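You operate a simulated robot arm through the tools that you are given. There is no shell and no other tool.

You run a simulated robot arm. Do the job below in one go: nothing can be reset, and whatever is moved stays where it is left.

JOB
Put things in order on the beech table. At the end: the white socks from the beech table stands where the brown belt stood; the brown belt from the beech table stands where the grey paper ball stood; the grey paper ball from the beech table stands on top of the blue hardback book (marked "LAKES"); the white clothes peg from the beech table is on the brown carton; whatever was shut is shut again. Leave all else as you found it, and nothing knocked over.

Only the result counts: the job must be done as asked and must still hold three seconds after the hand-in. Knocking over, shifting, dropping, spilling or breaking anything else fails it.

ROBOT AND FRAMES
A 7-joint arm with a two-finger parallel gripper, fixed in place. Base frame: the origin is at the foot of the arm, x ahead of it, y to its left, z up; the work surface is at about z = 850. Readings come in mm, degrees, newtons and seconds.
With the tool pointing down near the work surface it reaches from about 240 to 680 mm from the base axis. Its first joint turns from -66.0 to 66.0 degrees. Payload 2.4 kg.
The tool frame sits at the grasp point between the pads (the TCP): z along the fingers, y along the line on which they close. The tips reach 30 mm beyond it. The gripper opens to 94 mm. The fingers are 28 mm wide and 10 mm thick; the gripper's body (50 by 96 mm) begins 55 mm behind the TCP.
Orientation is that of the tool frame in the base frame, as a unit quaternion [x, y, z, w]. With the fingers straight down and closing along the base's y, the tool's x points along the base's -x, its y along +y and its z along -z.

CONTROLS
- The arm moves only by the tool play_rows. Its argument "targets" is a list of rows, each a list of 6 numbers: the shift along the tool's x, y, z in mm, then the turn, a rotation vector about the tool's x, y, z in degrees. In form: [[tx, ty, tz, rx, ry, rz], ...]. A call has 1 to 20 rows; each row is the pose to reach, as a shift and turn from the pose commanded when the call began, along the tool's axes at that moment. "gripper" is the closure in counts, from 0 (fully open) to 255 (shut), set as the call begins (left out, the last holds). Rows are played at 5 a second. More than 50 mm and 8.6 degrees between two rows, or a gripper value outside its range, and nothing of the call is played. A pose out of reach is approached as far as the arm can. The call stops where the force on the tool passes 40 N (or 10 N more than at its start, if that is more) or the arm is blocked; 0.2 s more then pass. The fingers move at their own pace (about 153 mm/s each) and stop on an object; they squeeze with about 22 N. The grip force told is the motor's: it shows also when the fingers shut on nothing. Time passes only in rows, and 0.2 s behind the last, so rows that repeat a pose let the fingers close. The reply holds the time, the measured pose of the TCP, the force on the tool along the base axes, the opening and the grip force, in the units named above and with some noise, with the torque about the TCP (base axes, N m) and any sound that the robot's microphone picked up.
- Cameras (640 x 400 px; columns grow to the right, rows downward): "scene" is fixed at [51.2, 513, 1447]; the picture's right is [-0.36, -0.93, 0.00], its down [-0.66, 0.25, -0.71] and it looks along [0.66, -0.25, -0.71] (base axes); focal length 283 px, centre (320, 200). "wrist" rides on the gripper at [76, 14, -102] in the tool frame; the picture's right is [-0.18, 0.98, 0.00], its down [-0.75, -0.14, -0.64] and it looks along [-0.63, -0.12, 0.77] (tool axes); focal length 243 px, centre (320, 200). There is no depth. A picture from a camera that has moved, and an enlarged one, comes with that camera's place and axes in the base frame and with its lens. The place of the scene camera against the robot may be out by one fixed shift of up to 25 mm in any direction.
- capture(camera): a new picture of that camera. The clock stands still meanwhile.
- enlarge(camera, box): a new picture of the part [left, top, right, bottom] of that camera's present view, enlarged. The clock stands still meanwhile.
- sign_off(): hands the job in; it is judged then, once.

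Places have to be worked out from the pictures, the camera data and where the tool is seen. Open the gripper and draw the arm clear of the work before you hand the job in, unless the task says otherwise.

The tools are called by a JSON object that holds its "op" and its "data". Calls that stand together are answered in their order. play_rows: Moves the arm, as the interface text tells. Its arguments: {"type":"object","properties":{"targets":{"type":"array","items":{"type":"array","items":{"type":"number"}}},"gripper":{"type":"number"}},"required":["targets"]} The other tools are called the same way: capture (camera) takes a picture; enlarge (camera, box) takes an enlarged picture of a part of a camera's view; sign_off () hands the job in.

At the start:

```text
t: 0.0
tool_pos: [446.4, 108.7, 1144.8]
orientation: [0.001, 1.0, 0.0, 0.0]
force: [-1.0, 0.0, -0.1]
torque: [-0.01, 0.01, 0.0]
finger_gap: 94.0
finger_force: 0.1
```

scene: 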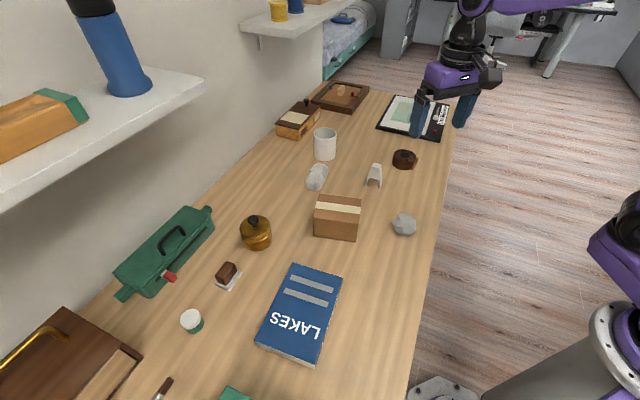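
wrist: 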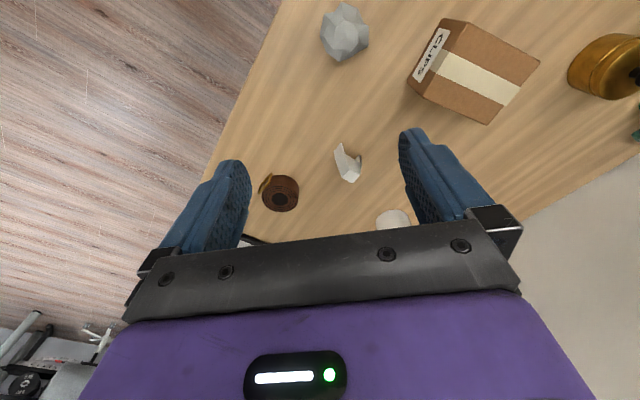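

I'll look more closely at the scene before moving anything.

{"op": "enlarge", "data": {"camera": "scene", "box": [280, 80, 460, 192]}}

{"op": "enlarge", "data": {"camera": "scene", "box": [230, 150, 460, 294]}}

{"op": "enlarge", "data": {"camera": "scene", "box": [100, 200, 360, 362]}}

{"op": "enlarge", "data": {"camera": "wrist", "box": [220, 0, 640, 262]}}

{"op": "enlarge", "data": {"camera": "scene", "box": [0, 280, 260, 400]}}

```text
3.56 times, centred on (370, 136) of scene
camera zoom: at [51.2, 513.0, 1447.0], right [-0.36, -0.93, 0.0], down [-0.66, 0.25, -0.71], along [0.66, -0.25, -0.71], focal length 1008 px, centre (142, 428)
```

zoom: 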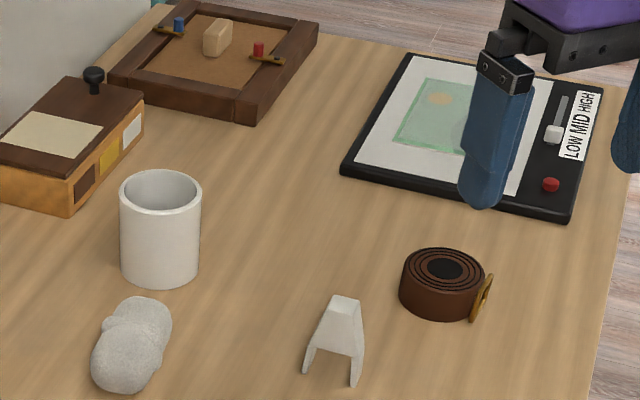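

```text
2.78 times, centred on (345, 222) of scene
camera zoom: at [51.2, 513.0, 1447.0], right [-0.36, -0.93, 0.0], down [-0.66, 0.25, -0.71], along [0.66, -0.25, -0.71], focal length 787 px, centre (251, 139)
```

zoom: 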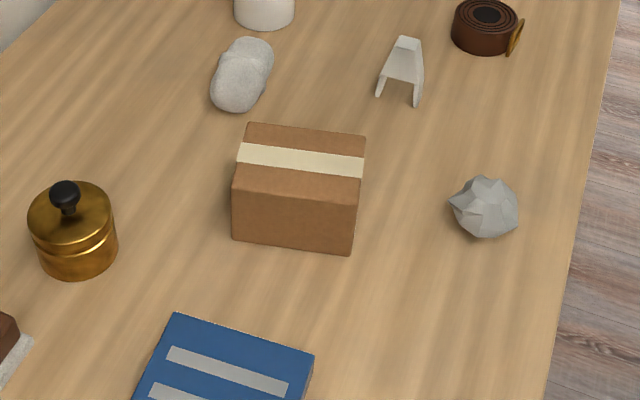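

```text
2.46 times, centred on (230, 281) of scene
camera zoom: at [51.2, 513.0, 1447.0], right [-0.36, -0.93, 0.0], down [-0.66, 0.25, -0.71], along [0.66, -0.25, -0.71], focal length 698 px, centre (542, 1)
```

zoom: 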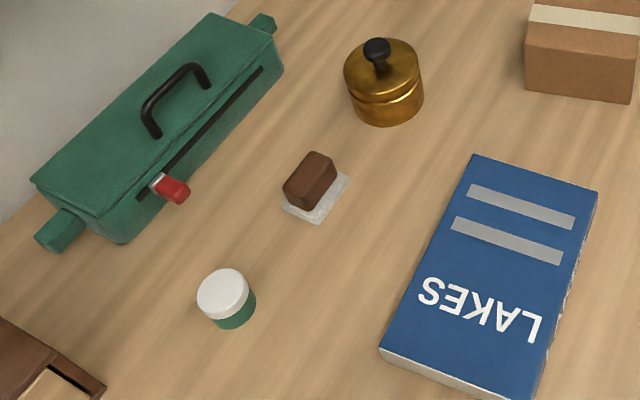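

```text
1.52 times, centred on (430, 131) of wrist
camera zoom: at [370.7, 122.9, 1248.2], right [0.18, 0.98, 0.0], down [0.75, -0.14, 0.64], along [0.63, -0.12, -0.77], focal length 370 px, centre (152, 305)
```

zoom: 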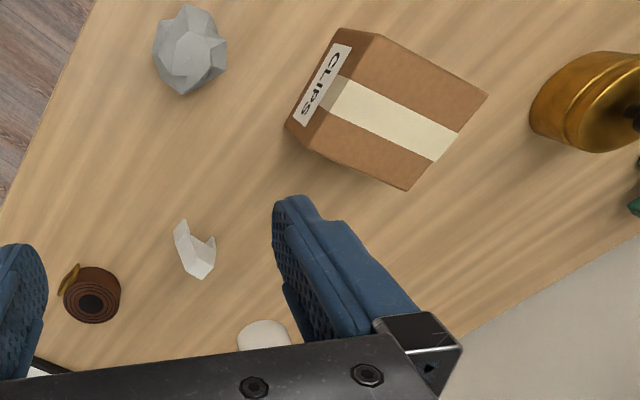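

```text
2.46 times, centred on (130, 340) of scene
camera zoom: at [51.2, 513.0, 1447.0], right [-0.36, -0.93, 0.0], down [-0.66, 0.25, -0.71], along [0.66, -0.25, -0.71], focal length 698 px, centre (788, -145)
```

zoom: 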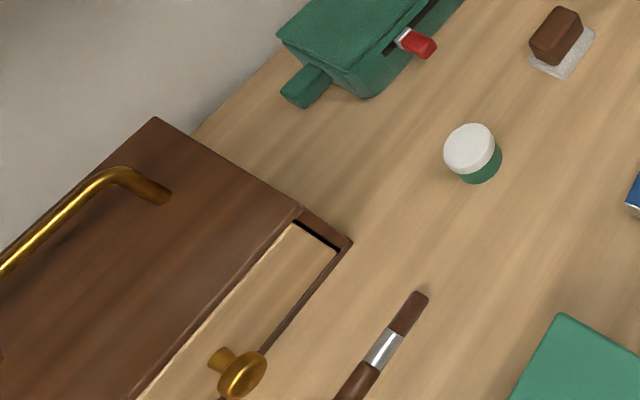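

The wrist and scene rays put the ball near (411,147), the belt near (655,-13) and the peg near (606,129); the socks are only roughly known, near (672,294). The scene camera seems to be off by about (15,-13). I'll lower the tool to above the ball for a closer look.

{"op": "play_rows", "data": {"targets": [[9, 10, 31, 0, 0, 0], [18, 19, 62, 0, 0, 0], [27, 29, 94, 0, 0, 0], [35, 38, 125, 0, 0, 0], [35, 38, 125, 0, 0, 0]], "gripper": 0}}

{"op": "capture", "data": {"camera": "wrist"}}

{"op": "capture", "data": {"camera": "scene"}}

```text
t: 1.2
tool_pos: [410.4, 147.6, 1021.4]
orientation: [0.0, 1.0, 0.0, 0.0]
force: [0.0, 0.0, 0.4]
torque: [-0.05, 0.03, -0.02]
finger_gap: 93.9
finger_force: 0.1
```

```text
taken
camera wrist: at [334.6, 162.3, 1124.3], right [0.18, 0.98, 0.0], down [0.75, -0.14, 0.64], along [0.63, -0.12, -0.77], focal length 243 px, centre (320, 200)
```

wrist: 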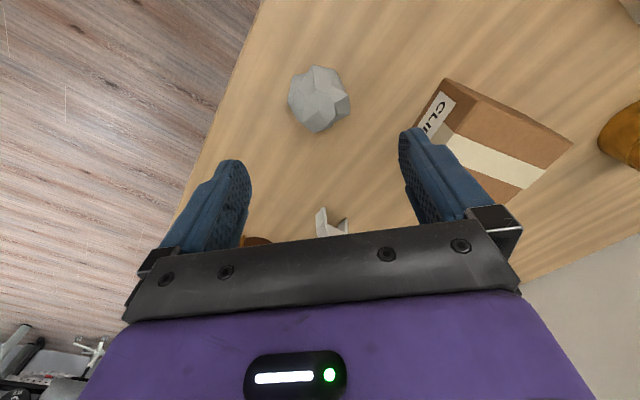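

```text
taken
```

scene: 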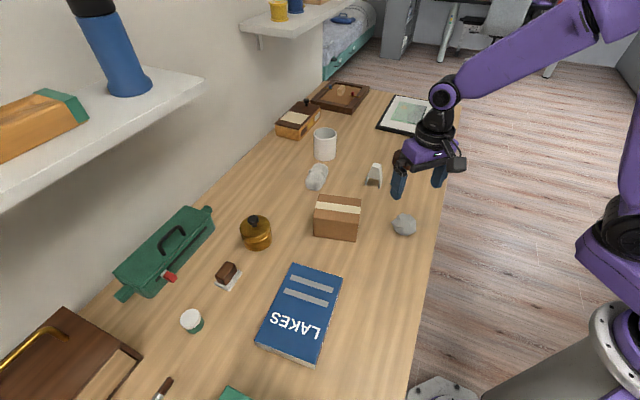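

The ball is right under the tool at about (410,148) and 60 mm across, so it fits between the fingers. I'll descend to z≈886 and close.

{"op": "play_rows", "data": {"targets": [[0, 0, 35, 0, 0, 0], [0, 0, 70, 0, 0, 0], [0, 0, 100, 0, 0, 0], [0, 0, 120, 0, 0, 0], [0, 0, 135, 0, 0, 0], [0, 0, 135, 0, 0, 0]]}}

{"op": "capture", "data": {"camera": "wrist"}}

{"op": "enlarge", "data": {"camera": "scene", "box": [340, 150, 480, 238]}}

```text
t: 2.6
tool_pos: [412.5, 145.0, 885.8]
orientation: [0.0, 1.0, 0.0, 0.0]
force: [0.1, 0.8, -0.8]
torque: [0.0, -0.02, 0.0]
finger_gap: 94.0
finger_force: 0.2
```

```text
taken
camera wrist: at [336.7, 159.7, 989.1], right [0.18, 0.98, 0.0], down [0.75, -0.14, 0.64], along [0.63, -0.12, -0.77], focal length 243 px, centre (320, 200)
```

wrist: 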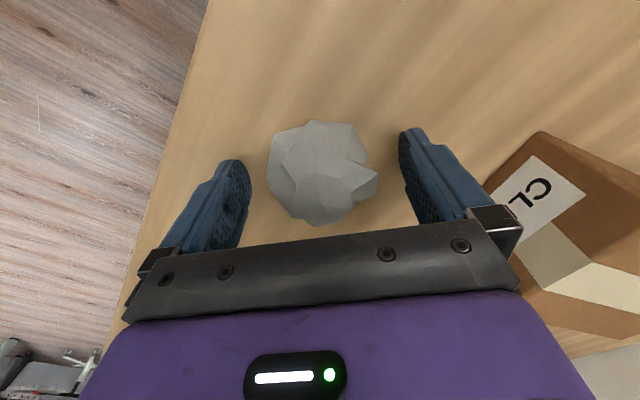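

```text
4.55 times, centred on (410, 194) of scene
camera zoom: at [51.2, 513.0, 1447.0], right [-0.36, -0.93, 0.0], down [-0.66, 0.25, -0.71], along [0.66, -0.25, -0.71], focal length 1288 px, centre (-89, 227)
```

zoom: 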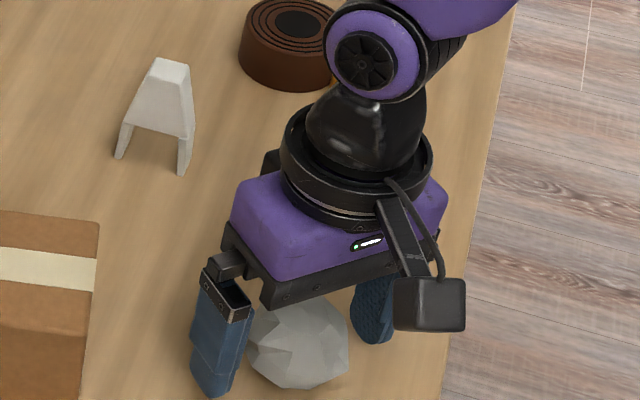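

The ball is centred between the pads, with its centre at about (408,147). I'll close on it.

{"op": "play_rows", "data": {"targets": [[0, 0, 0, 0, 0, 0], [0, 0, 0, 0, 0, 0], [0, 0, 0, 0, 0, 0], [0, 0, 0, 0, 0, 0]], "gripper": 255}}

{"op": "capture", "data": {"camera": "wrist"}}

```text
t: 3.6
tool_pos: [412.7, 144.4, 886.2]
orientation: [0.0, 1.0, 0.0, 0.0]
force: [0.4, 0.5, 0.1]
torque: [0.0, 0.03, 0.0]
finger_gap: 52.2
finger_force: 21.1
```

```text
taken
camera wrist: at [336.6, 159.6, 989.3], right [0.18, 0.98, 0.0], down [0.75, -0.14, 0.64], along [0.63, -0.12, -0.77], focal length 243 px, centre (320, 200)
```

wrist: 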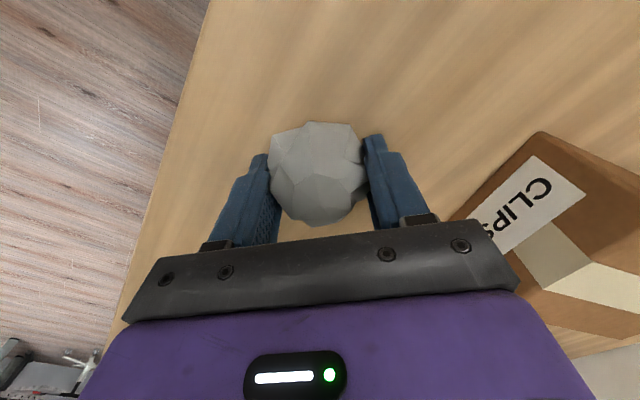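

The ball is gripped with a 52 mm gap. I'll lift it and carry it over to above the book at about (277,476), staying high.

{"op": "play_rows", "data": {"targets": [[0, 0, -20, 0, 0, 0], [0, 0, -50, 0, 0, 0], [0, 0, -90, 0, 0, 0], [0, 0, -130, 0, 0, 0], [10, 25, -150, 0, 0, 0], [24, 60, -150, 0, 0, 0], [40, 98, -150, 0, 0, 0], [55, 135, -150, 0, 0, 0], [70, 172, -150, 0, 0, 0], [85, 210, -150, 0, 0, 0], [100, 247, -150, 0, 0, 0], [115, 283, -150, 0, 0, 0], [128, 312, -150, 0, 0, 0], [134, 329, -150, 0, 0, 0], [134, 329, -150, 0, 0, 0]]}}

{"op": "capture", "data": {"camera": "wrist"}}

{"op": "capture", "data": {"camera": "scene"}}

```text
t: 6.8
tool_pos: [277.2, 476.4, 1036.5]
orientation: [0.0, 1.0, 0.001, 0.001]
force: [0.4, 0.0, -0.3]
torque: [-0.02, -0.01, -0.02]
finger_gap: 52.2
finger_force: 21.8
```

```text
taken
camera wrist: at [201.1, 491.1, 1138.9], right [0.18, 0.98, 0.0], down [0.75, -0.14, 0.64], along [0.63, -0.12, -0.77], focal length 243 px, centre (320, 200)
```

wrist: 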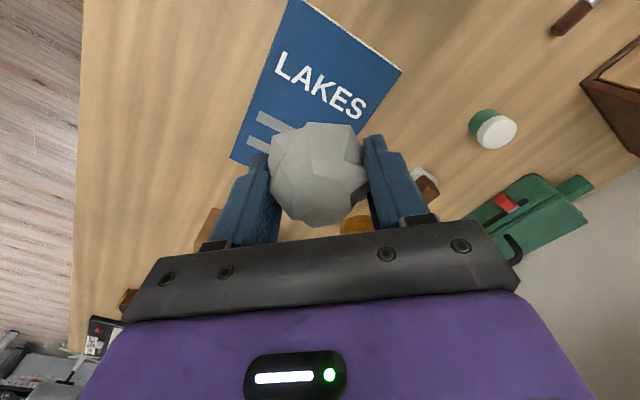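

```text
taken
```

scene: 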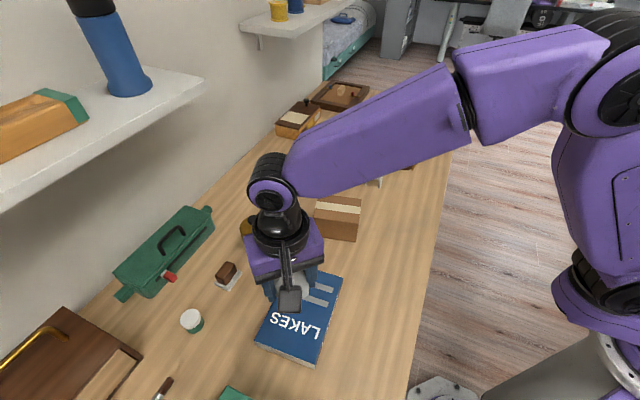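

From the wrist picture the book's corners are about (336,349), (200,467) and (272,559), so its centre is (304,454). Before lowering the ball, I'll check the book's thickness.

{"op": "enlarge", "data": {"camera": "scene", "box": [240, 280, 350, 370]}}

{"op": "play_rows", "data": {"targets": [[-14, -11, 30, 0, 0, 0], [-27, -22, 60, 0, 0, 0], [-27, -22, 95, 0, 0, 0], [-27, -22, 110, 0, 0, 0], [-27, -22, 110, 0, 0, 0]]}}

{"op": "capture", "data": {"camera": "wrist"}}

{"op": "enlarge", "data": {"camera": "scene", "box": [230, 210, 370, 370]}}

```text
4.44 times, centred on (295, 325) of scene
camera zoom: at [51.1, 513.0, 1447.0], right [-0.36, -0.93, 0.0], down [-0.66, 0.25, -0.71], along [0.66, -0.25, -0.71], focal length 1260 px, centre (431, -356)
```

zoom: 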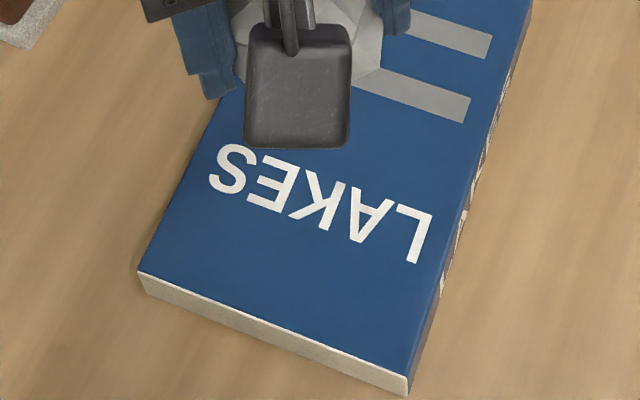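

```text
t: 8.0
tool_pos: [304.9, 451.9, 924.5]
orientation: [0.001, 1.0, 0.0, 0.0]
force: [0.9, 0.3, -0.4]
torque: [0.04, 0.0, 0.01]
finger_gap: 52.8
finger_force: 22.4
```

```text
taken
camera wrist: at [229.1, 467.3, 1028.2], right [0.18, 0.98, 0.0], down [0.75, -0.14, 0.64], along [0.63, -0.12, -0.77], focal length 243 px, centre (320, 200)
```

wrist: 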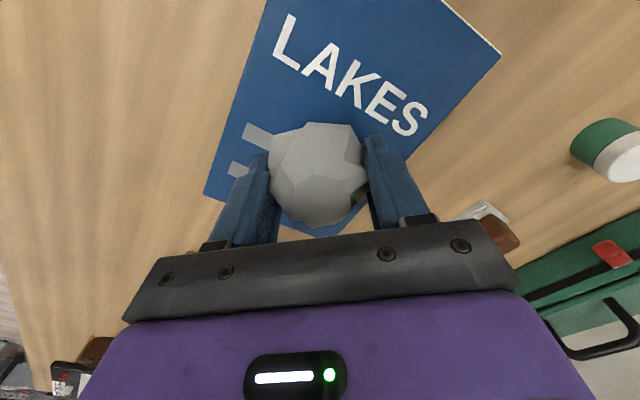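

```text
2.50 times, centred on (300, 290) of scene
camera zoom: at [51.2, 513.0, 1447.0], right [-0.36, -0.93, 0.0], down [-0.66, 0.25, -0.71], along [0.66, -0.25, -0.71], focal length 708 px, centre (370, -25)
```

zoom: 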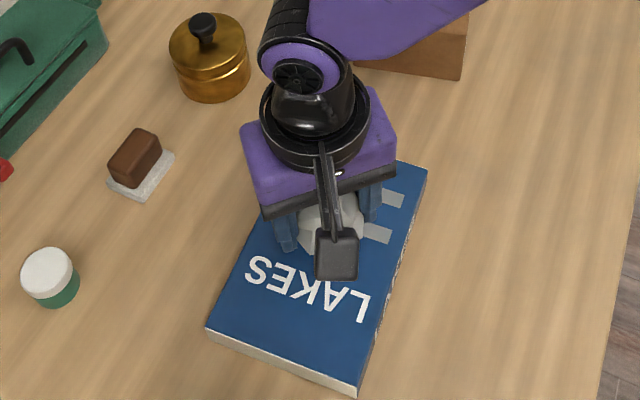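

The book is about 25 mm thick, so the ball should touch at TCP z≈910. I'll lower it in small steps and watch the force.

{"op": "play_rows", "data": {"targets": [[0, 0, 4, 0, 0, 0], [0, 0, 8, 0, 0, 0], [0, 0, 10, 0, 0, 0], [0, 0, 10, 0, 0, 0]]}}

{"op": "enlarge", "data": {"camera": "wrist", "box": [200, 100, 440, 250]}}

```text
t: 9.0
tool_pos: [304.5, 453.1, 915.9]
orientation: [0.0, 1.0, 0.0, 0.001]
force: [1.0, 1.0, -0.5]
torque: [0.03, -0.01, -0.03]
finger_gap: 52.4
finger_force: 21.7
```

```text
2.67 times, centred on (320, 175) of wrist
camera zoom: at [229.5, 467.3, 1018.6], right [0.18, 0.98, 0.0], down [0.75, -0.14, 0.64], along [0.63, -0.12, -0.77], focal length 647 px, centre (320, 267)
```

zoom: 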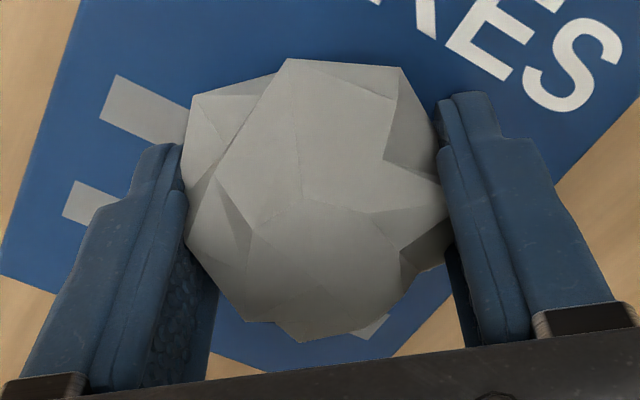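

No contact yet at z≈915. I'll keep lowering in 1–2 mm steps.

{"op": "play_rows", "data": {"targets": [[0, 0, 2, 0, 0, 0], [0, 0, 2, 0, 0, 0]]}}

{"op": "play_rows", "data": {"targets": [[0, 0, 2, 0, 0, 0], [0, 0, 2, 0, 0, 0]]}}

{"op": "play_rows", "data": {"targets": [[0, 0, 1, 0, 0, 0], [0, 0, 1, 0, 0, 0]]}}

```text
t: 9.6
tool_pos: [304.7, 452.8, 913.3]
orientation: [0.0, 1.0, 0.0, 0.0]
force: [0.1, 0.1, 1.5]
torque: [-0.03, -0.01, -0.01]
finger_gap: 52.6
finger_force: 22.2
```

```text
t: 10.2
tool_pos: [304.4, 453.9, 913.2]
orientation: [0.0, 1.0, 0.0, 0.001]
force: [-0.8, -5.7, 23.3]
torque: [-0.21, 0.09, -0.02]
finger_gap: 52.5
finger_force: 22.0
```

```text
t: 10.8
tool_pos: [305.5, 453.1, 911.2]
orientation: [0.0, 1.0, 0.002, 0.001]
force: [1.7, 1.2, 22.4]
torque: [-0.08, 0.05, 0.0]
finger_gap: 52.4
finger_force: 22.2
```

Contact shows at z≈912 with 22 N, so the ball is resting on the book. I'll ease up 2 mm and then open.

{"op": "play_rows", "data": {"targets": [[0, 0, -2, 0, 0, 0], [0, 0, -2, 0, 0, 0]]}}

{"op": "play_rows", "data": {"targets": [[0, 0, 0, 0, 0, 0], [0, 0, 0, 0, 0, 0], [0, 0, 0, 0, 0, 0], [0, 0, 0, 0, 0, 0]], "gripper": 0}}

{"op": "capture", "data": {"camera": "wrist"}}

```text
t: 11.4
tool_pos: [305.4, 454.2, 911.2]
orientation: [0.0, 1.0, 0.0, 0.0]
force: [3.8, 4.4, 9.1]
torque: [0.12, -0.06, -0.05]
finger_gap: 52.4
finger_force: 22.2
```

```text
t: 12.4
tool_pos: [304.9, 452.7, 910.6]
orientation: [0.0, 1.0, 0.0, 0.001]
force: [-0.3, -0.1, -0.9]
torque: [0.0, -0.02, -0.01]
finger_gap: 94.1
finger_force: 0.0
```

```text
taken
camera wrist: at [228.7, 467.6, 1014.0], right [0.18, 0.98, 0.0], down [0.75, -0.14, 0.64], along [0.63, -0.12, -0.77], focal length 243 px, centre (320, 200)
```

wrist: 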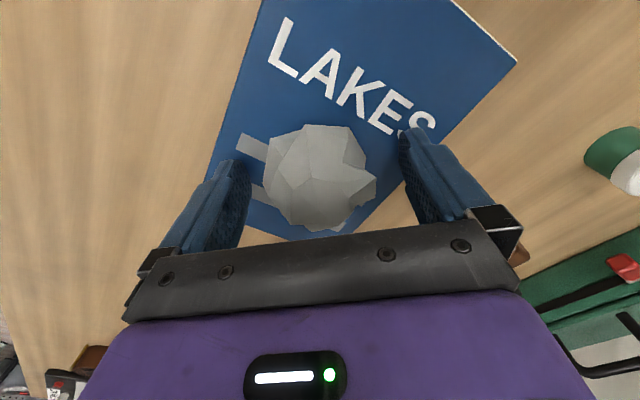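

The ball is released on the book. I'll rise and check how it sits.

{"op": "play_rows", "data": {"targets": [[0, 0, -20, 0, 0, 0], [0, 0, -50, 0, 0, 0], [0, 0, -90, 0, 0, 0], [0, 0, -130, 0, 0, 0], [20, 0, -160, 0, 0, 0], [20, 0, -160, 0, 0, 0]]}}

{"op": "capture", "data": {"camera": "wrist"}}

{"op": "capture", "data": {"camera": "scene"}}

```text
t: 13.8
tool_pos: [281.4, 451.4, 1074.5]
orientation: [-0.001, 1.0, 0.0, 0.0]
force: [-0.4, 0.0, -0.5]
torque: [-0.03, 0.0, 0.0]
finger_gap: 93.8
finger_force: 0.1
```

```text
taken
camera wrist: at [205.8, 465.4, 1177.3], right [0.18, 0.98, 0.0], down [0.75, -0.14, 0.64], along [0.63, -0.12, -0.77], focal length 243 px, centre (320, 200)
```

wrist: 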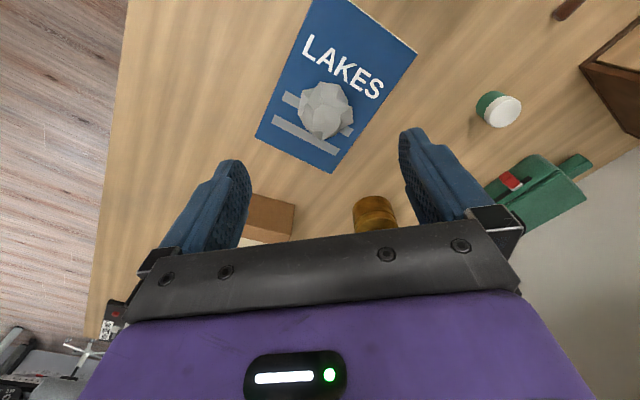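

```text
taken
```

scene: 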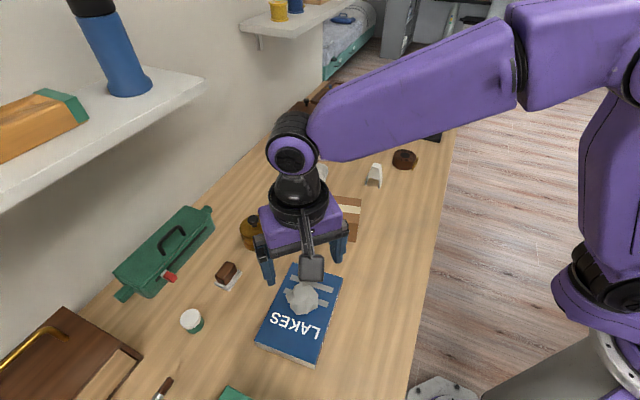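

The ball sits securely mid-book. Next I'll go above the belt, to around (630,-13,1040), to locate it precisely.

{"op": "play_rows", "data": {"targets": [[-12, -16, 0, 0, 0, 0], [-35, -47, 0, 0, 0, 0], [-60, -81, 0, 0, 0, 0], [-86, -116, 0, 0, 0, 0], [-112, -151, 0, 0, 0, 0], [-138, -186, 0, 0, 0, 0], [-164, -221, 0, 0, 0, 0], [-190, -256, 0, 0, 0, 0], [-216, -291, 0, 0, 0, 0], [-242, -326, 0, 0, 0, 0], [-268, -361, 0, 0, 0, 0], [-294, -396, 10, 0, 0, 0], [-318, -429, 20, 0, 0, 0], [-336, -454, 30, 0, 0, 0], [-346, -467, 32, 0, 0, 0], [-346, -467, 32, 0, 0, 0]]}}

{"op": "capture", "data": {"camera": "wrist"}}

{"op": "capture", "data": {"camera": "scene"}}

```text
t: 17.2
tool_pos: [631.6, -14.1, 1039.1]
orientation: [0.001, 1.0, 0.0, 0.0]
force: [-0.3, -0.1, 0.2]
torque: [0.03, 0.03, 0.01]
finger_gap: 93.9
finger_force: 0.1
```

```text
taken
camera wrist: at [555.9, 1.4, 1142.0], right [0.18, 0.98, 0.0], down [0.75, -0.14, 0.64], along [0.63, -0.12, -0.77], focal length 243 px, centre (320, 200)
```

wrist: 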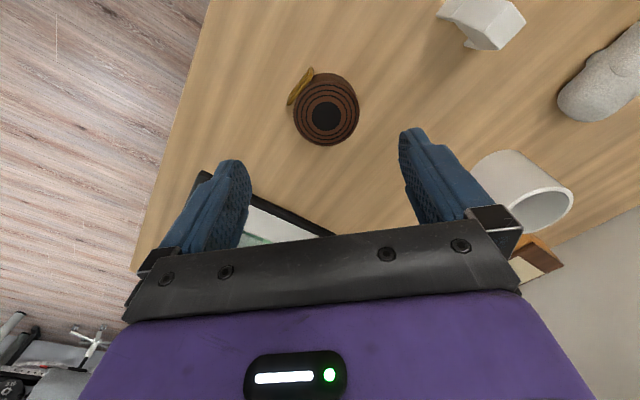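

```text
taken
```

scene: 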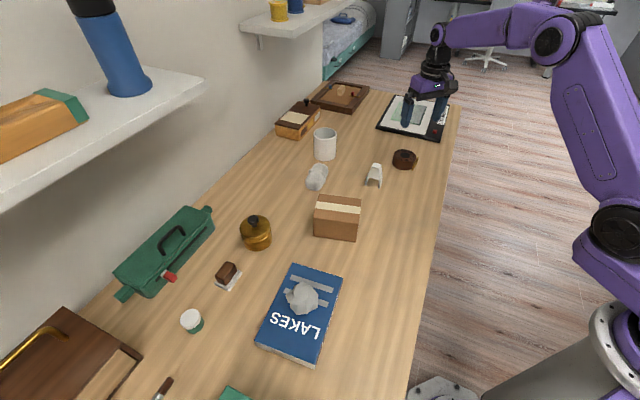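

The belt coil is about 68 mm across, centred near (653,-11), with its buckle pointing toward (-x,-y). I'll turn the tool 36° so the fingers close clear of the buckle, and come lower above it.

{"op": "play_rows", "data": {"targets": [[-5, 0, 15, 0, 0, -7], [-10, 1, 30, 0, 0, -14], [-15, 1, 45, 0, 0, -21], [-20, 2, 60, 0, 0, -28], [-23, 2, 70, 0, 0, -36], [-23, 2, 70, 0, 0, -36]]}}

{"op": "capture", "data": {"camera": "wrist"}}

```text
t: 18.6
tool_pos: [653.1, -13.1, 969.9]
orientation: [-0.311, 0.951, 0.0, 0.0]
force: [-0.2, -0.3, -0.4]
torque: [0.0, 0.01, -0.02]
finger_gap: 93.9
finger_force: 0.0
```

```text
taken
camera wrist: at [584.2, -45.0, 1072.9], right [-0.43, 0.9, 0.0], down [0.69, 0.33, 0.64], along [0.58, 0.28, -0.77], focal length 243 px, centre (320, 200)
```

wrist: 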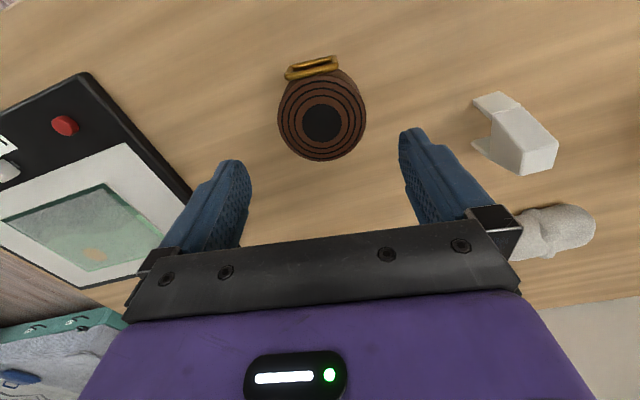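

The belt is centred between the fingers and its buckle is clear of them. I'll descend to z≈884 and check before closing.

{"op": "play_rows", "data": {"targets": [[0, 0, 30, 0, 0, 0], [0, 0, 55, 0, 0, 0], [0, 0, 75, 0, 0, 0], [0, 0, 86, 0, 0, 0], [0, 0, 86, 0, 0, 0]]}}

{"op": "capture", "data": {"camera": "wrist"}}

{"op": "enlarge", "data": {"camera": "scene", "box": [340, 110, 480, 198]}}

```text
t: 19.8
tool_pos: [653.9, -12.5, 884.5]
orientation: [-0.309, 0.951, 0.0, 0.0]
force: [0.4, 0.5, -0.5]
torque: [0.01, -0.04, -0.03]
finger_gap: 94.1
finger_force: 0.0
```

```text
taken
camera wrist: at [583.9, -45.4, 987.6], right [-0.43, 0.9, 0.0], down [0.69, 0.33, 0.64], along [0.58, 0.28, -0.77], focal length 243 px, centre (320, 200)
```

wrist: 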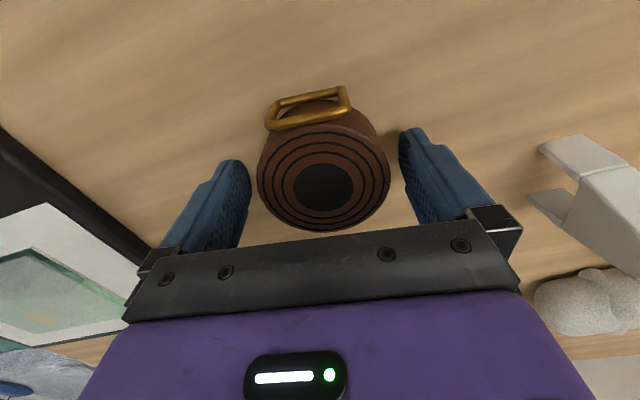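

```text
4.55 times, centred on (410, 154) of scene
camera zoom: at [51.2, 513.0, 1447.0], right [-0.36, -0.93, 0.0], down [-0.66, 0.25, -0.71], along [0.66, -0.25, -0.71], focal length 1288 px, centre (-89, 409)
```

zoom: 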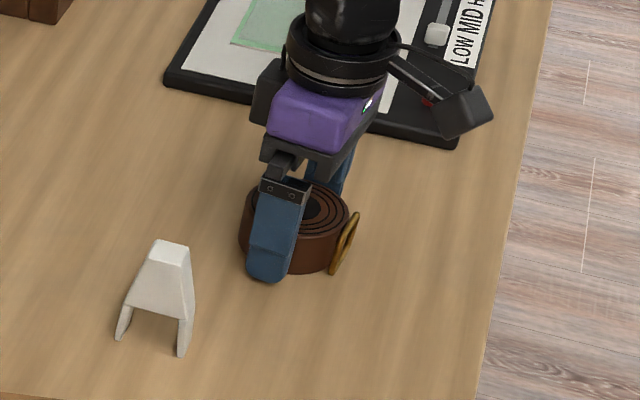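

The belt is centred between the pads at about (650,-12). I'll close.

{"op": "play_rows", "data": {"targets": [[0, 0, 0, 0, 0, 0], [0, 0, 0, 0, 0, 0], [0, 0, 0, 0, 0, 0], [0, 0, 0, 0, 0, 0]], "gripper": 255}}

{"op": "play_rows", "data": {"targets": [[0, 0, -10, 0, 0, 0], [0, 0, -30, 0, 0, 0], [0, 0, -60, 0, 0, 0], [0, 0, -100, 0, 0, 0], [0, 0, -136, 0, 0, 0], [0, 0, -136, 0, 0, 0]]}}

{"op": "capture", "data": {"camera": "wrist"}}

{"op": "capture", "data": {"camera": "scene"}}

```text
t: 20.8
tool_pos: [654.1, -13.3, 885.2]
orientation: [-0.31, 0.951, 0.0, 0.0]
force: [-0.1, -0.4, -0.8]
torque: [0.01, 0.02, 0.02]
finger_gap: 71.8
finger_force: 22.3
```

```text
t: 22.2
tool_pos: [656.7, -12.3, 1022.2]
orientation: [-0.309, 0.951, 0.0, 0.0]
force: [-0.1, 0.9, -1.5]
torque: [0.0, -0.02, -0.01]
finger_gap: 71.6
finger_force: 21.6
```

```text
taken
camera wrist: at [586.3, -44.7, 1124.2], right [-0.43, 0.9, 0.0], down [0.69, 0.33, 0.64], along [0.58, 0.28, -0.77], focal length 243 px, centre (320, 200)
```

wrist: 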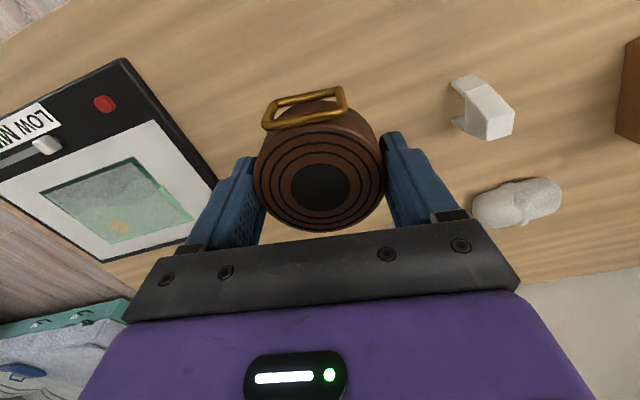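

```text
taken
```

scene: 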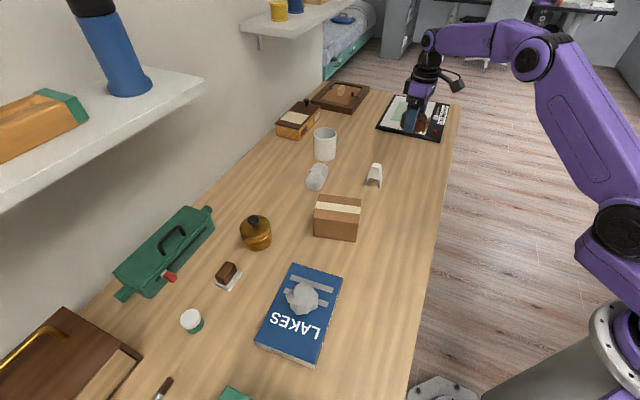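

The belt is held. The socks appear to be near (662,281). I'll carry the belt over the ball's old spot at (409,147), still at z≈1020.

{"op": "play_rows", "data": {"targets": [[5, 14, 0, 0, 0, 0], [17, 46, 0, 0, 0, 0], [31, 84, 0, 0, 0, 0], [45, 122, 0, 0, 0, 0], [59, 160, 0, 0, 0, 0], [73, 197, 0, 0, 0, 0], [87, 234, 0, 0, 0, 0], [97, 260, 0, 0, 0, 0], [101, 271.6, 0, 0, 0, 0], [101, 271.6, 20, 0, 0, 0], [101, 271.6, 50, 0, 0, 0], [101, 271.6, 80, 0, 0, 0], [101, 271.6, 110, 0, 0, 0], [101, 271.6, 110, 0, 0, 0]]}}

{"op": "capture", "data": {"camera": "wrist"}}

{"op": "capture", "data": {"camera": "scene"}}

```text
t: 25.2
tool_pos: [413.3, 151.2, 911.3]
orientation: [-0.309, 0.951, 0.0, 0.0]
force: [-0.2, 0.1, -1.4]
torque: [-0.03, -0.02, -0.02]
finger_gap: 71.9
finger_force: 22.5
```

```text
taken
camera wrist: at [343.9, 117.7, 1013.3], right [-0.43, 0.9, 0.0], down [0.69, 0.33, 0.64], along [0.58, 0.28, -0.77], focal length 243 px, centre (320, 200)
```

wrist: 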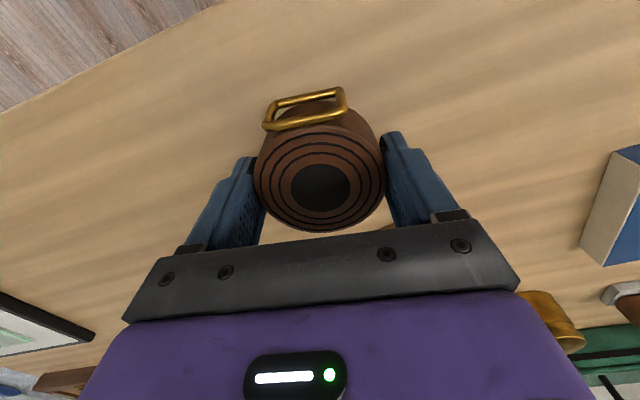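

```text
taken
```

scene: 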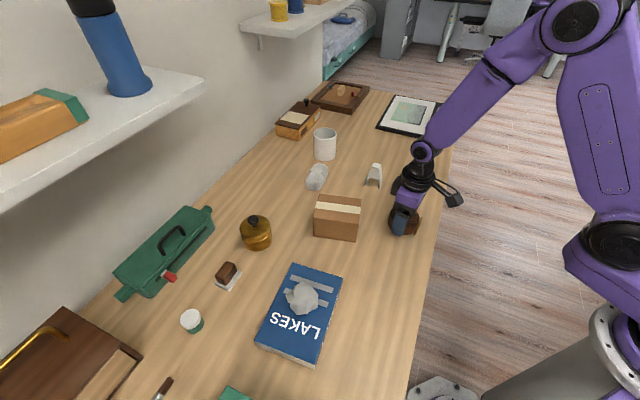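

The approach is clear of the carton. I'll lower the last 25 mm gently.

{"op": "play_rows", "data": {"targets": [[0, 0, 8, 0, 0, 0], [0, 0, 15, 0, 0, 0], [0, 0, 20, 0, 0, 0], [0, 0, 23, 0, 0, 0], [0, 0, 23, 0, 0, 0]]}}

{"op": "play_rows", "data": {"targets": [[0, 0, 1, 0, 0, 0], [0, 0, 1, 0, 0, 0]]}}

{"op": "play_rows", "data": {"targets": [[0, 0, 1, 0, 0, 0], [0, 0, 1, 0, 0, 0]]}}

```text
t: 26.4
tool_pos: [411.9, 147.8, 887.9]
orientation: [-0.309, 0.951, 0.0, 0.0]
force: [-0.5, 0.6, -2.5]
torque: [0.0, 0.02, -0.01]
finger_gap: 72.0
finger_force: 22.0
```

```text
t: 27.0
tool_pos: [411.2, 149.6, 884.6]
orientation: [-0.31, 0.951, 0.001, 0.0]
force: [0.4, -0.3, -1.6]
torque: [-0.01, 0.0, 0.02]
finger_gap: 71.7
finger_force: 21.9
```

```text
t: 27.6
tool_pos: [412.6, 148.4, 884.6]
orientation: [-0.308, 0.951, 0.0, 0.0]
force: [-1.1, -0.1, 3.7]
torque: [-0.05, 0.08, -0.01]
finger_gap: 71.7
finger_force: 22.2
```

The belt has just touched the table (+4 N), so I'll open, let it settle and rise.

{"op": "play_rows", "data": {"targets": [[0, 0, 0, 0, 0, 0], [0, 0, 0, 0, 0, 0], [0, 0, 0, 0, 0, 0]], "gripper": 0}}

{"op": "play_rows", "data": {"targets": [[0, 0, -15, 0, 0, 0], [0, 0, -40, 0, 0, 0], [0, 0, -80, 0, 0, 0], [0, 0, -120, 0, 0, 0], [0, 0, -160, 0, 0, 0], [0, 0, -160, 0, 0, 0]]}}

{"op": "capture", "data": {"camera": "wrist"}}

{"op": "capture", "data": {"camera": "scene"}}

```text
t: 28.4
tool_pos: [412.4, 149.3, 883.9]
orientation: [-0.309, 0.951, 0.0, 0.001]
force: [-0.1, 0.5, 0.0]
torque: [-0.05, 0.0, 0.01]
finger_gap: 93.9
finger_force: 0.1
```

```text
t: 29.8
tool_pos: [409.2, 148.2, 1044.3]
orientation: [-0.309, 0.951, 0.0, -0.001]
force: [0.8, 0.3, -0.2]
torque: [0.05, -0.01, 0.02]
finger_gap: 93.8
finger_force: 0.1
```

```text
taken
camera wrist: at [339.7, 116.0, 1146.9], right [-0.43, 0.9, 0.0], down [0.69, 0.33, 0.64], along [0.58, 0.28, -0.77], focal length 243 px, centre (320, 200)
```

wrist: 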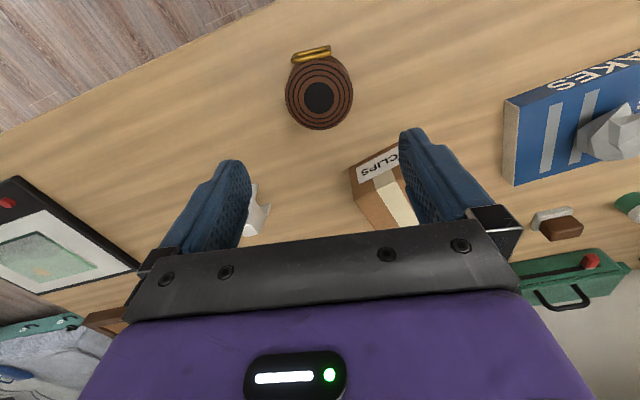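

```text
taken
```

scene: 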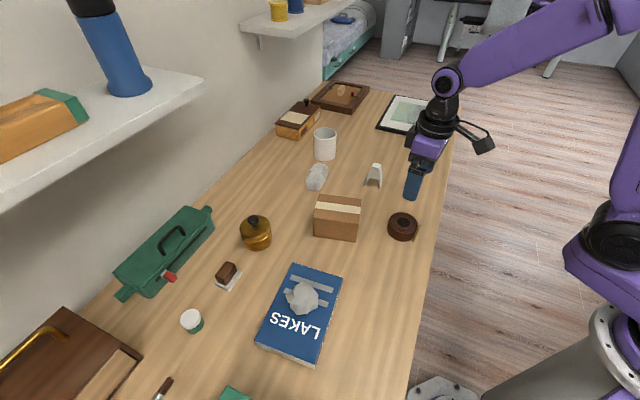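

The belt now stands on the ball's old spot. Next come the socks near (662,283), at about 720 mm radius with their long axis at roughly 138°. I'll move near them, turn the tool to yaw ≈ -42° so it closes across their short side, and look.

{"op": "play_rows", "data": {"targets": [[-21, -3, 0, 0, 0, 7], [-42, -6, 0, 0, 0, 14], [-63, -8, 0, 0, 0, 21], [-85, -11, 0, 0, 0, 28], [-107, -14, 0, 0, 0, 35], [-128, -17, 0, 0, 0, 42], [-149, -20, 0, 0, 0, 49], [-170, -22, 0, 0, 0, 56], [-192, -25, 0, 0, 0, 63], [-213, -28, 0, 0, 0, 70], [-234.7, -30.9, 5, 0, 0, 78], [-234.7, -30.9, 5, 0, 0, 78]]}}

{"op": "capture", "data": {"camera": "wrist"}}

{"op": "capture", "data": {"camera": "scene"}}

```text
t: 32.4
tool_pos: [620.3, 262.1, 1037.6]
orientation: [0.36, 0.933, 0.0, 0.001]
force: [-0.2, -0.1, -0.5]
torque: [-0.02, 0.0, -0.01]
finger_gap: 94.2
finger_force: 0.1
```

```text
taken
camera wrist: at [573.6, 324.7, 1141.3], right [0.8, 0.61, 0.0], down [0.46, -0.61, 0.64], along [0.39, -0.51, -0.77], focal length 243 px, centre (320, 200)
```

wrist: 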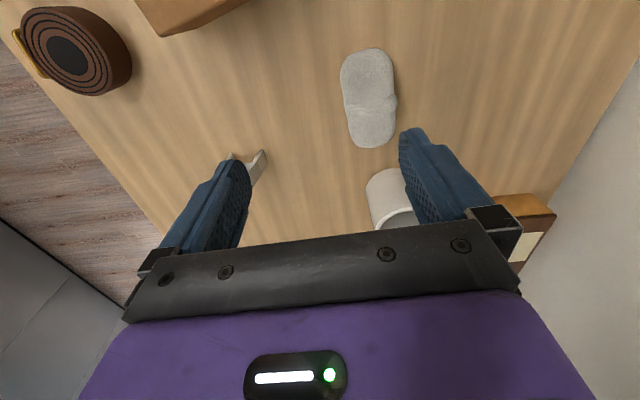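

```text
taken
```

scene: 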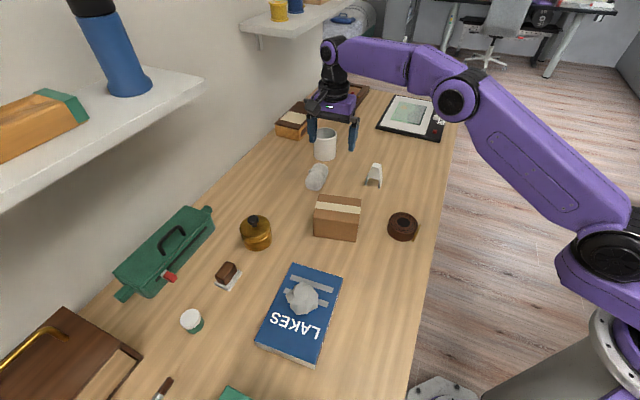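

The sock roll centres at about (667,289), is about 60 mm wide and lines up with the fingers. I'll tilt the tool 14° outward to gain reach and move over it at z≈960.

{"op": "play_rows", "data": {"targets": [[-4, 12, 15, -3, -1.4, 0], [-8, 25, 32, -6.2, -2.9, 0], [-12, 38, 50, -9.5, -4.4, 0], [-16.9, 51.5, 70, -12.7, -5.9, 0], [-16.9, 51.5, 80, -12.7, -5.9, 0], [-16.9, 51.5, 80, -12.7, -5.9, 0]]}}

{"op": "capture", "data": {"camera": "wrist"}}

{"op": "capture", "data": {"camera": "scene"}}

```text
t: 33.8
tool_pos: [668.5, 288.2, 959.4]
orientation: [0.355, 0.927, 0.086, 0.087]
force: [0.0, -0.1, -0.6]
torque: [0.0, 0.03, -0.04]
finger_gap: 94.0
finger_force: 0.2
```

```text
taken
camera wrist: at [599.5, 341.5, 1055.0], right [0.77, 0.6, 0.23], down [0.32, -0.67, 0.67], along [0.56, -0.44, -0.71], focal length 243 px, centre (320, 200)
```

wrist: 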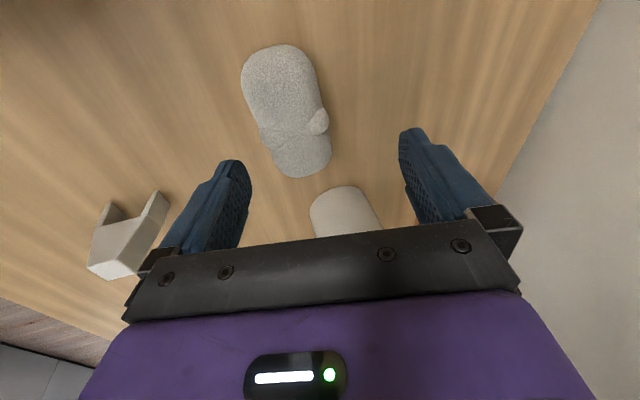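

```text
taken
```

scene: 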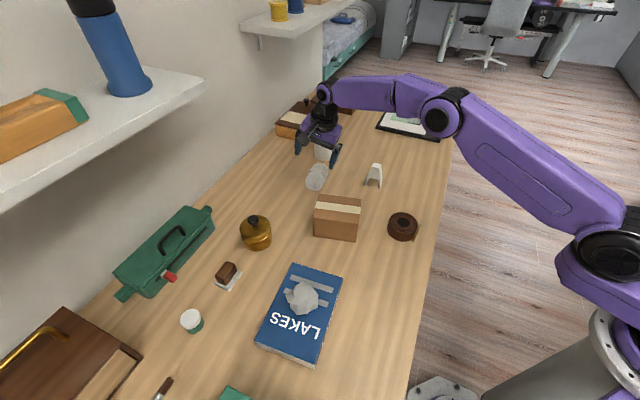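

With the tilt the tool reaches (668,288), and the socks are confirmed at about (668,290). I'll descend vertically to z≈898, which keeps the lower inner fingertip above the table.

{"op": "play_rows", "data": {"targets": [[2, -4.1, 15, 0, 0, 0], [4, -8.2, 30, 0, 0, 0], [5.9, -12.2, 44.6, 0, 0, 0], [5.9, -12.2, 44.6, 0, 0, 0]]}}

{"op": "capture", "data": {"camera": "wrist"}}

{"op": "enlarge", "data": {"camera": "scene", "box": [260, 110, 400, 198]}}

```text
t: 34.8
tool_pos: [662.4, 286.4, 914.6]
orientation: [0.355, 0.927, 0.085, 0.088]
force: [1.5, -0.3, -0.3]
torque: [0.02, 0.01, 0.0]
finger_gap: 94.2
finger_force: 0.0
```

```text
taken
camera wrist: at [593.9, 339.4, 1008.7], right [0.77, 0.6, 0.23], down [0.32, -0.67, 0.67], along [0.56, -0.44, -0.71], focal length 243 px, centre (320, 200)
```

wrist: 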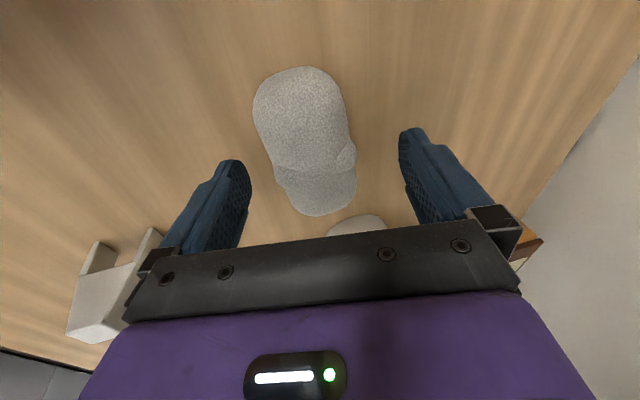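

```text
4.55 times, centred on (330, 154) of scene
camera zoom: at [51.2, 513.0, 1447.0], right [-0.36, -0.93, 0.0], down [-0.66, 0.25, -0.71], along [0.66, -0.25, -0.71], focal length 1288 px, centre (274, 409)
```

zoom: 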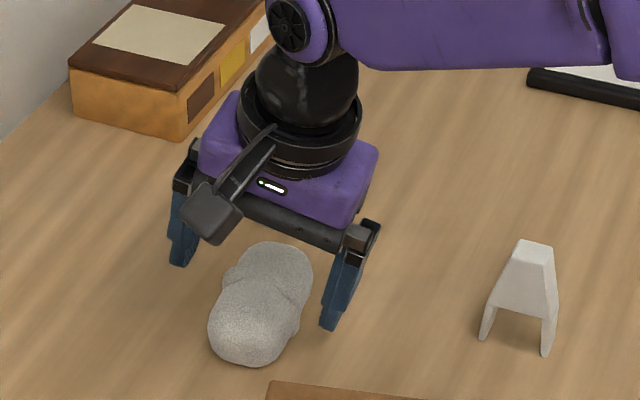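

The socks sit about 8 mm toward tool +x and slightly toward the inner finger. I'll shift that much while finishing the descent.

{"op": "play_rows", "data": {"targets": [[4, -4, 0, 0, 0, 0], [8, -5, 4, 0, 0, 0], [9, -7, 9, 0, 0, 0], [10, -8, 14, 0, 0, 0], [10, -8, 14, 0, 0, 0]]}}

{"op": "capture", "data": {"camera": "wrist"}}

{"op": "enlarge", "data": {"camera": "scene", "box": [260, 110, 400, 198]}}

```text
t: 36.0
tool_pos: [655.8, 290.2, 897.2]
orientation: [0.356, 0.927, 0.085, 0.088]
force: [0.0, -0.2, -0.3]
torque: [0.0, 0.02, 0.02]
finger_gap: 93.9
finger_force: 0.2
```

```text
taken
camera wrist: at [586.0, 343.2, 992.0], right [0.77, 0.6, 0.23], down [0.32, -0.67, 0.67], along [0.56, -0.44, -0.71], focal length 243 px, centre (320, 200)
```

wrist: 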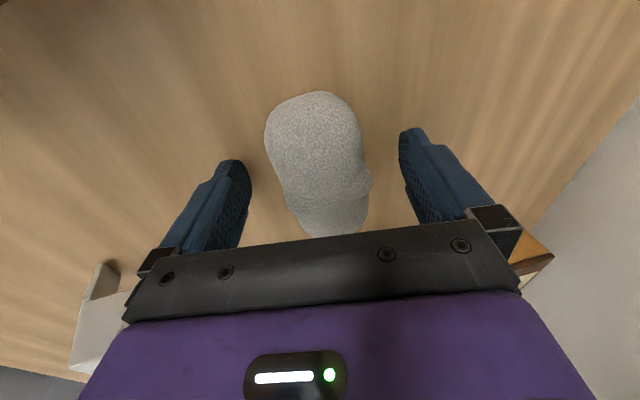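

```text
4.55 times, centred on (330, 154) of scene
camera zoom: at [51.2, 513.0, 1447.0], right [-0.36, -0.93, 0.0], down [-0.66, 0.25, -0.71], along [0.66, -0.25, -0.71], focal length 1288 px, centre (274, 409)
```

zoom: 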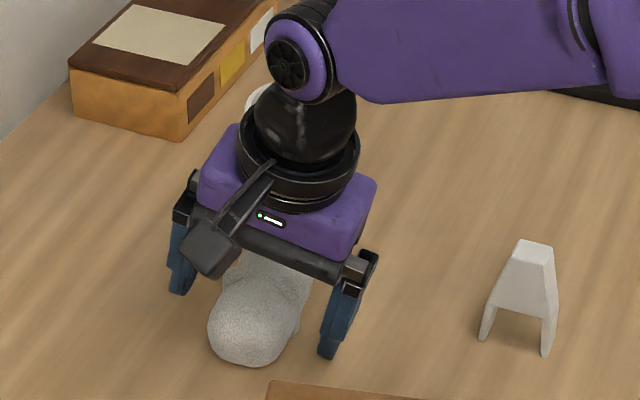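

The socks are now centred between the pads, so I'll close.

{"op": "play_rows", "data": {"targets": [[0, 0, 0, 0, 0, 0], [0, 0, 0, 0, 0, 0], [0, 0, 0, 0, 0, 0], [0, 0, 0, 0, 0, 0]], "gripper": 255}}

{"op": "capture", "data": {"camera": "wrist"}}

{"op": "enlarge", "data": {"camera": "scene", "box": [260, 110, 400, 198]}}

```text
t: 37.0
tool_pos: [655.8, 291.1, 897.1]
orientation: [0.355, 0.927, 0.085, 0.088]
force: [0.5, -0.3, 5.9]
torque: [-0.17, 0.04, 0.18]
finger_gap: 57.9
finger_force: 21.7
```

```text
taken
camera wrist: at [586.2, 343.1, 992.6], right [0.77, 0.6, 0.24], down [0.32, -0.67, 0.67], along [0.56, -0.44, -0.7], focal length 243 px, centre (320, 200)
```

wrist: 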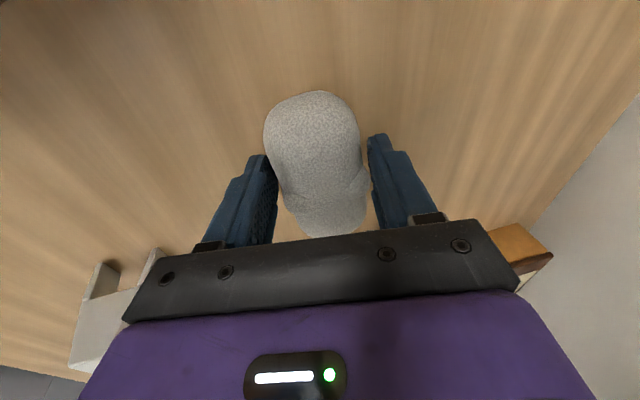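

```text
4.55 times, centred on (330, 154) of scene
camera zoom: at [51.1, 513.0, 1447.0], right [-0.36, -0.93, 0.0], down [-0.66, 0.25, -0.71], along [0.66, -0.25, -0.71], focal length 1288 px, centre (274, 409)
```

zoom: 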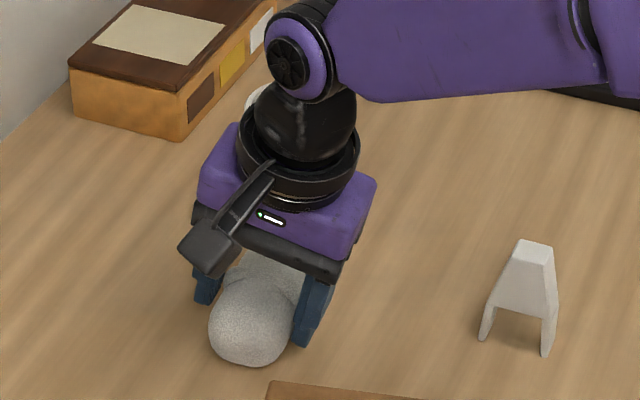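

Gripped with a 58 mm gap. I'll lift straight up 130 mm and check.

{"op": "play_rows", "data": {"targets": [[-1, 2.2, -9.7, 0, 0, 0], [-3.1, 6.6, -29.1, 0, 0, 0], [-6.1, 13.1, -58.2, 0, 0, 0], [-9.7, 20.8, -92.2, 0, 0, 0], [-13.3, 28.5, -126.1, 0, 0, 0], [-13.3, 28.5, -126.1, 0, 0, 0]]}}

{"op": "capture", "data": {"camera": "wrist"}}

{"op": "capture", "data": {"camera": "scene"}}

```text
t: 38.4
tool_pos: [655.8, 291.1, 1028.6]
orientation: [0.356, 0.927, 0.085, 0.088]
force: [0.1, 0.0, -0.3]
torque: [0.03, 0.02, -0.03]
finger_gap: 54.9
finger_force: 21.9
```

```text
taken
camera wrist: at [586.4, 343.8, 1122.9], right [0.77, 0.6, 0.23], down [0.32, -0.67, 0.67], along [0.56, -0.44, -0.71], focal length 243 px, centre (320, 200)
```

wrist: 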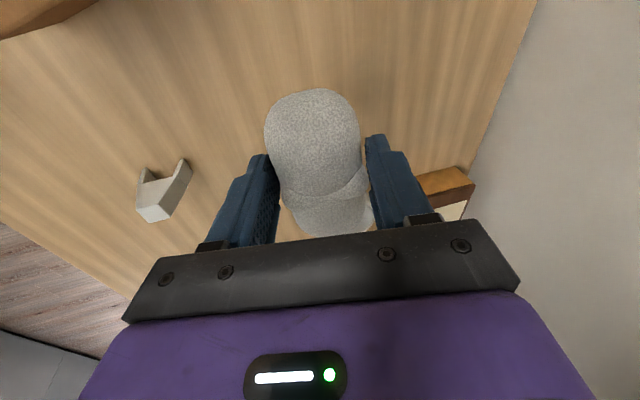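

```text
taken
```

scene: 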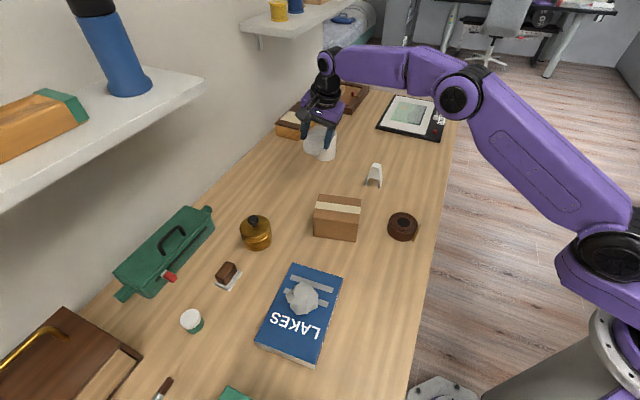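

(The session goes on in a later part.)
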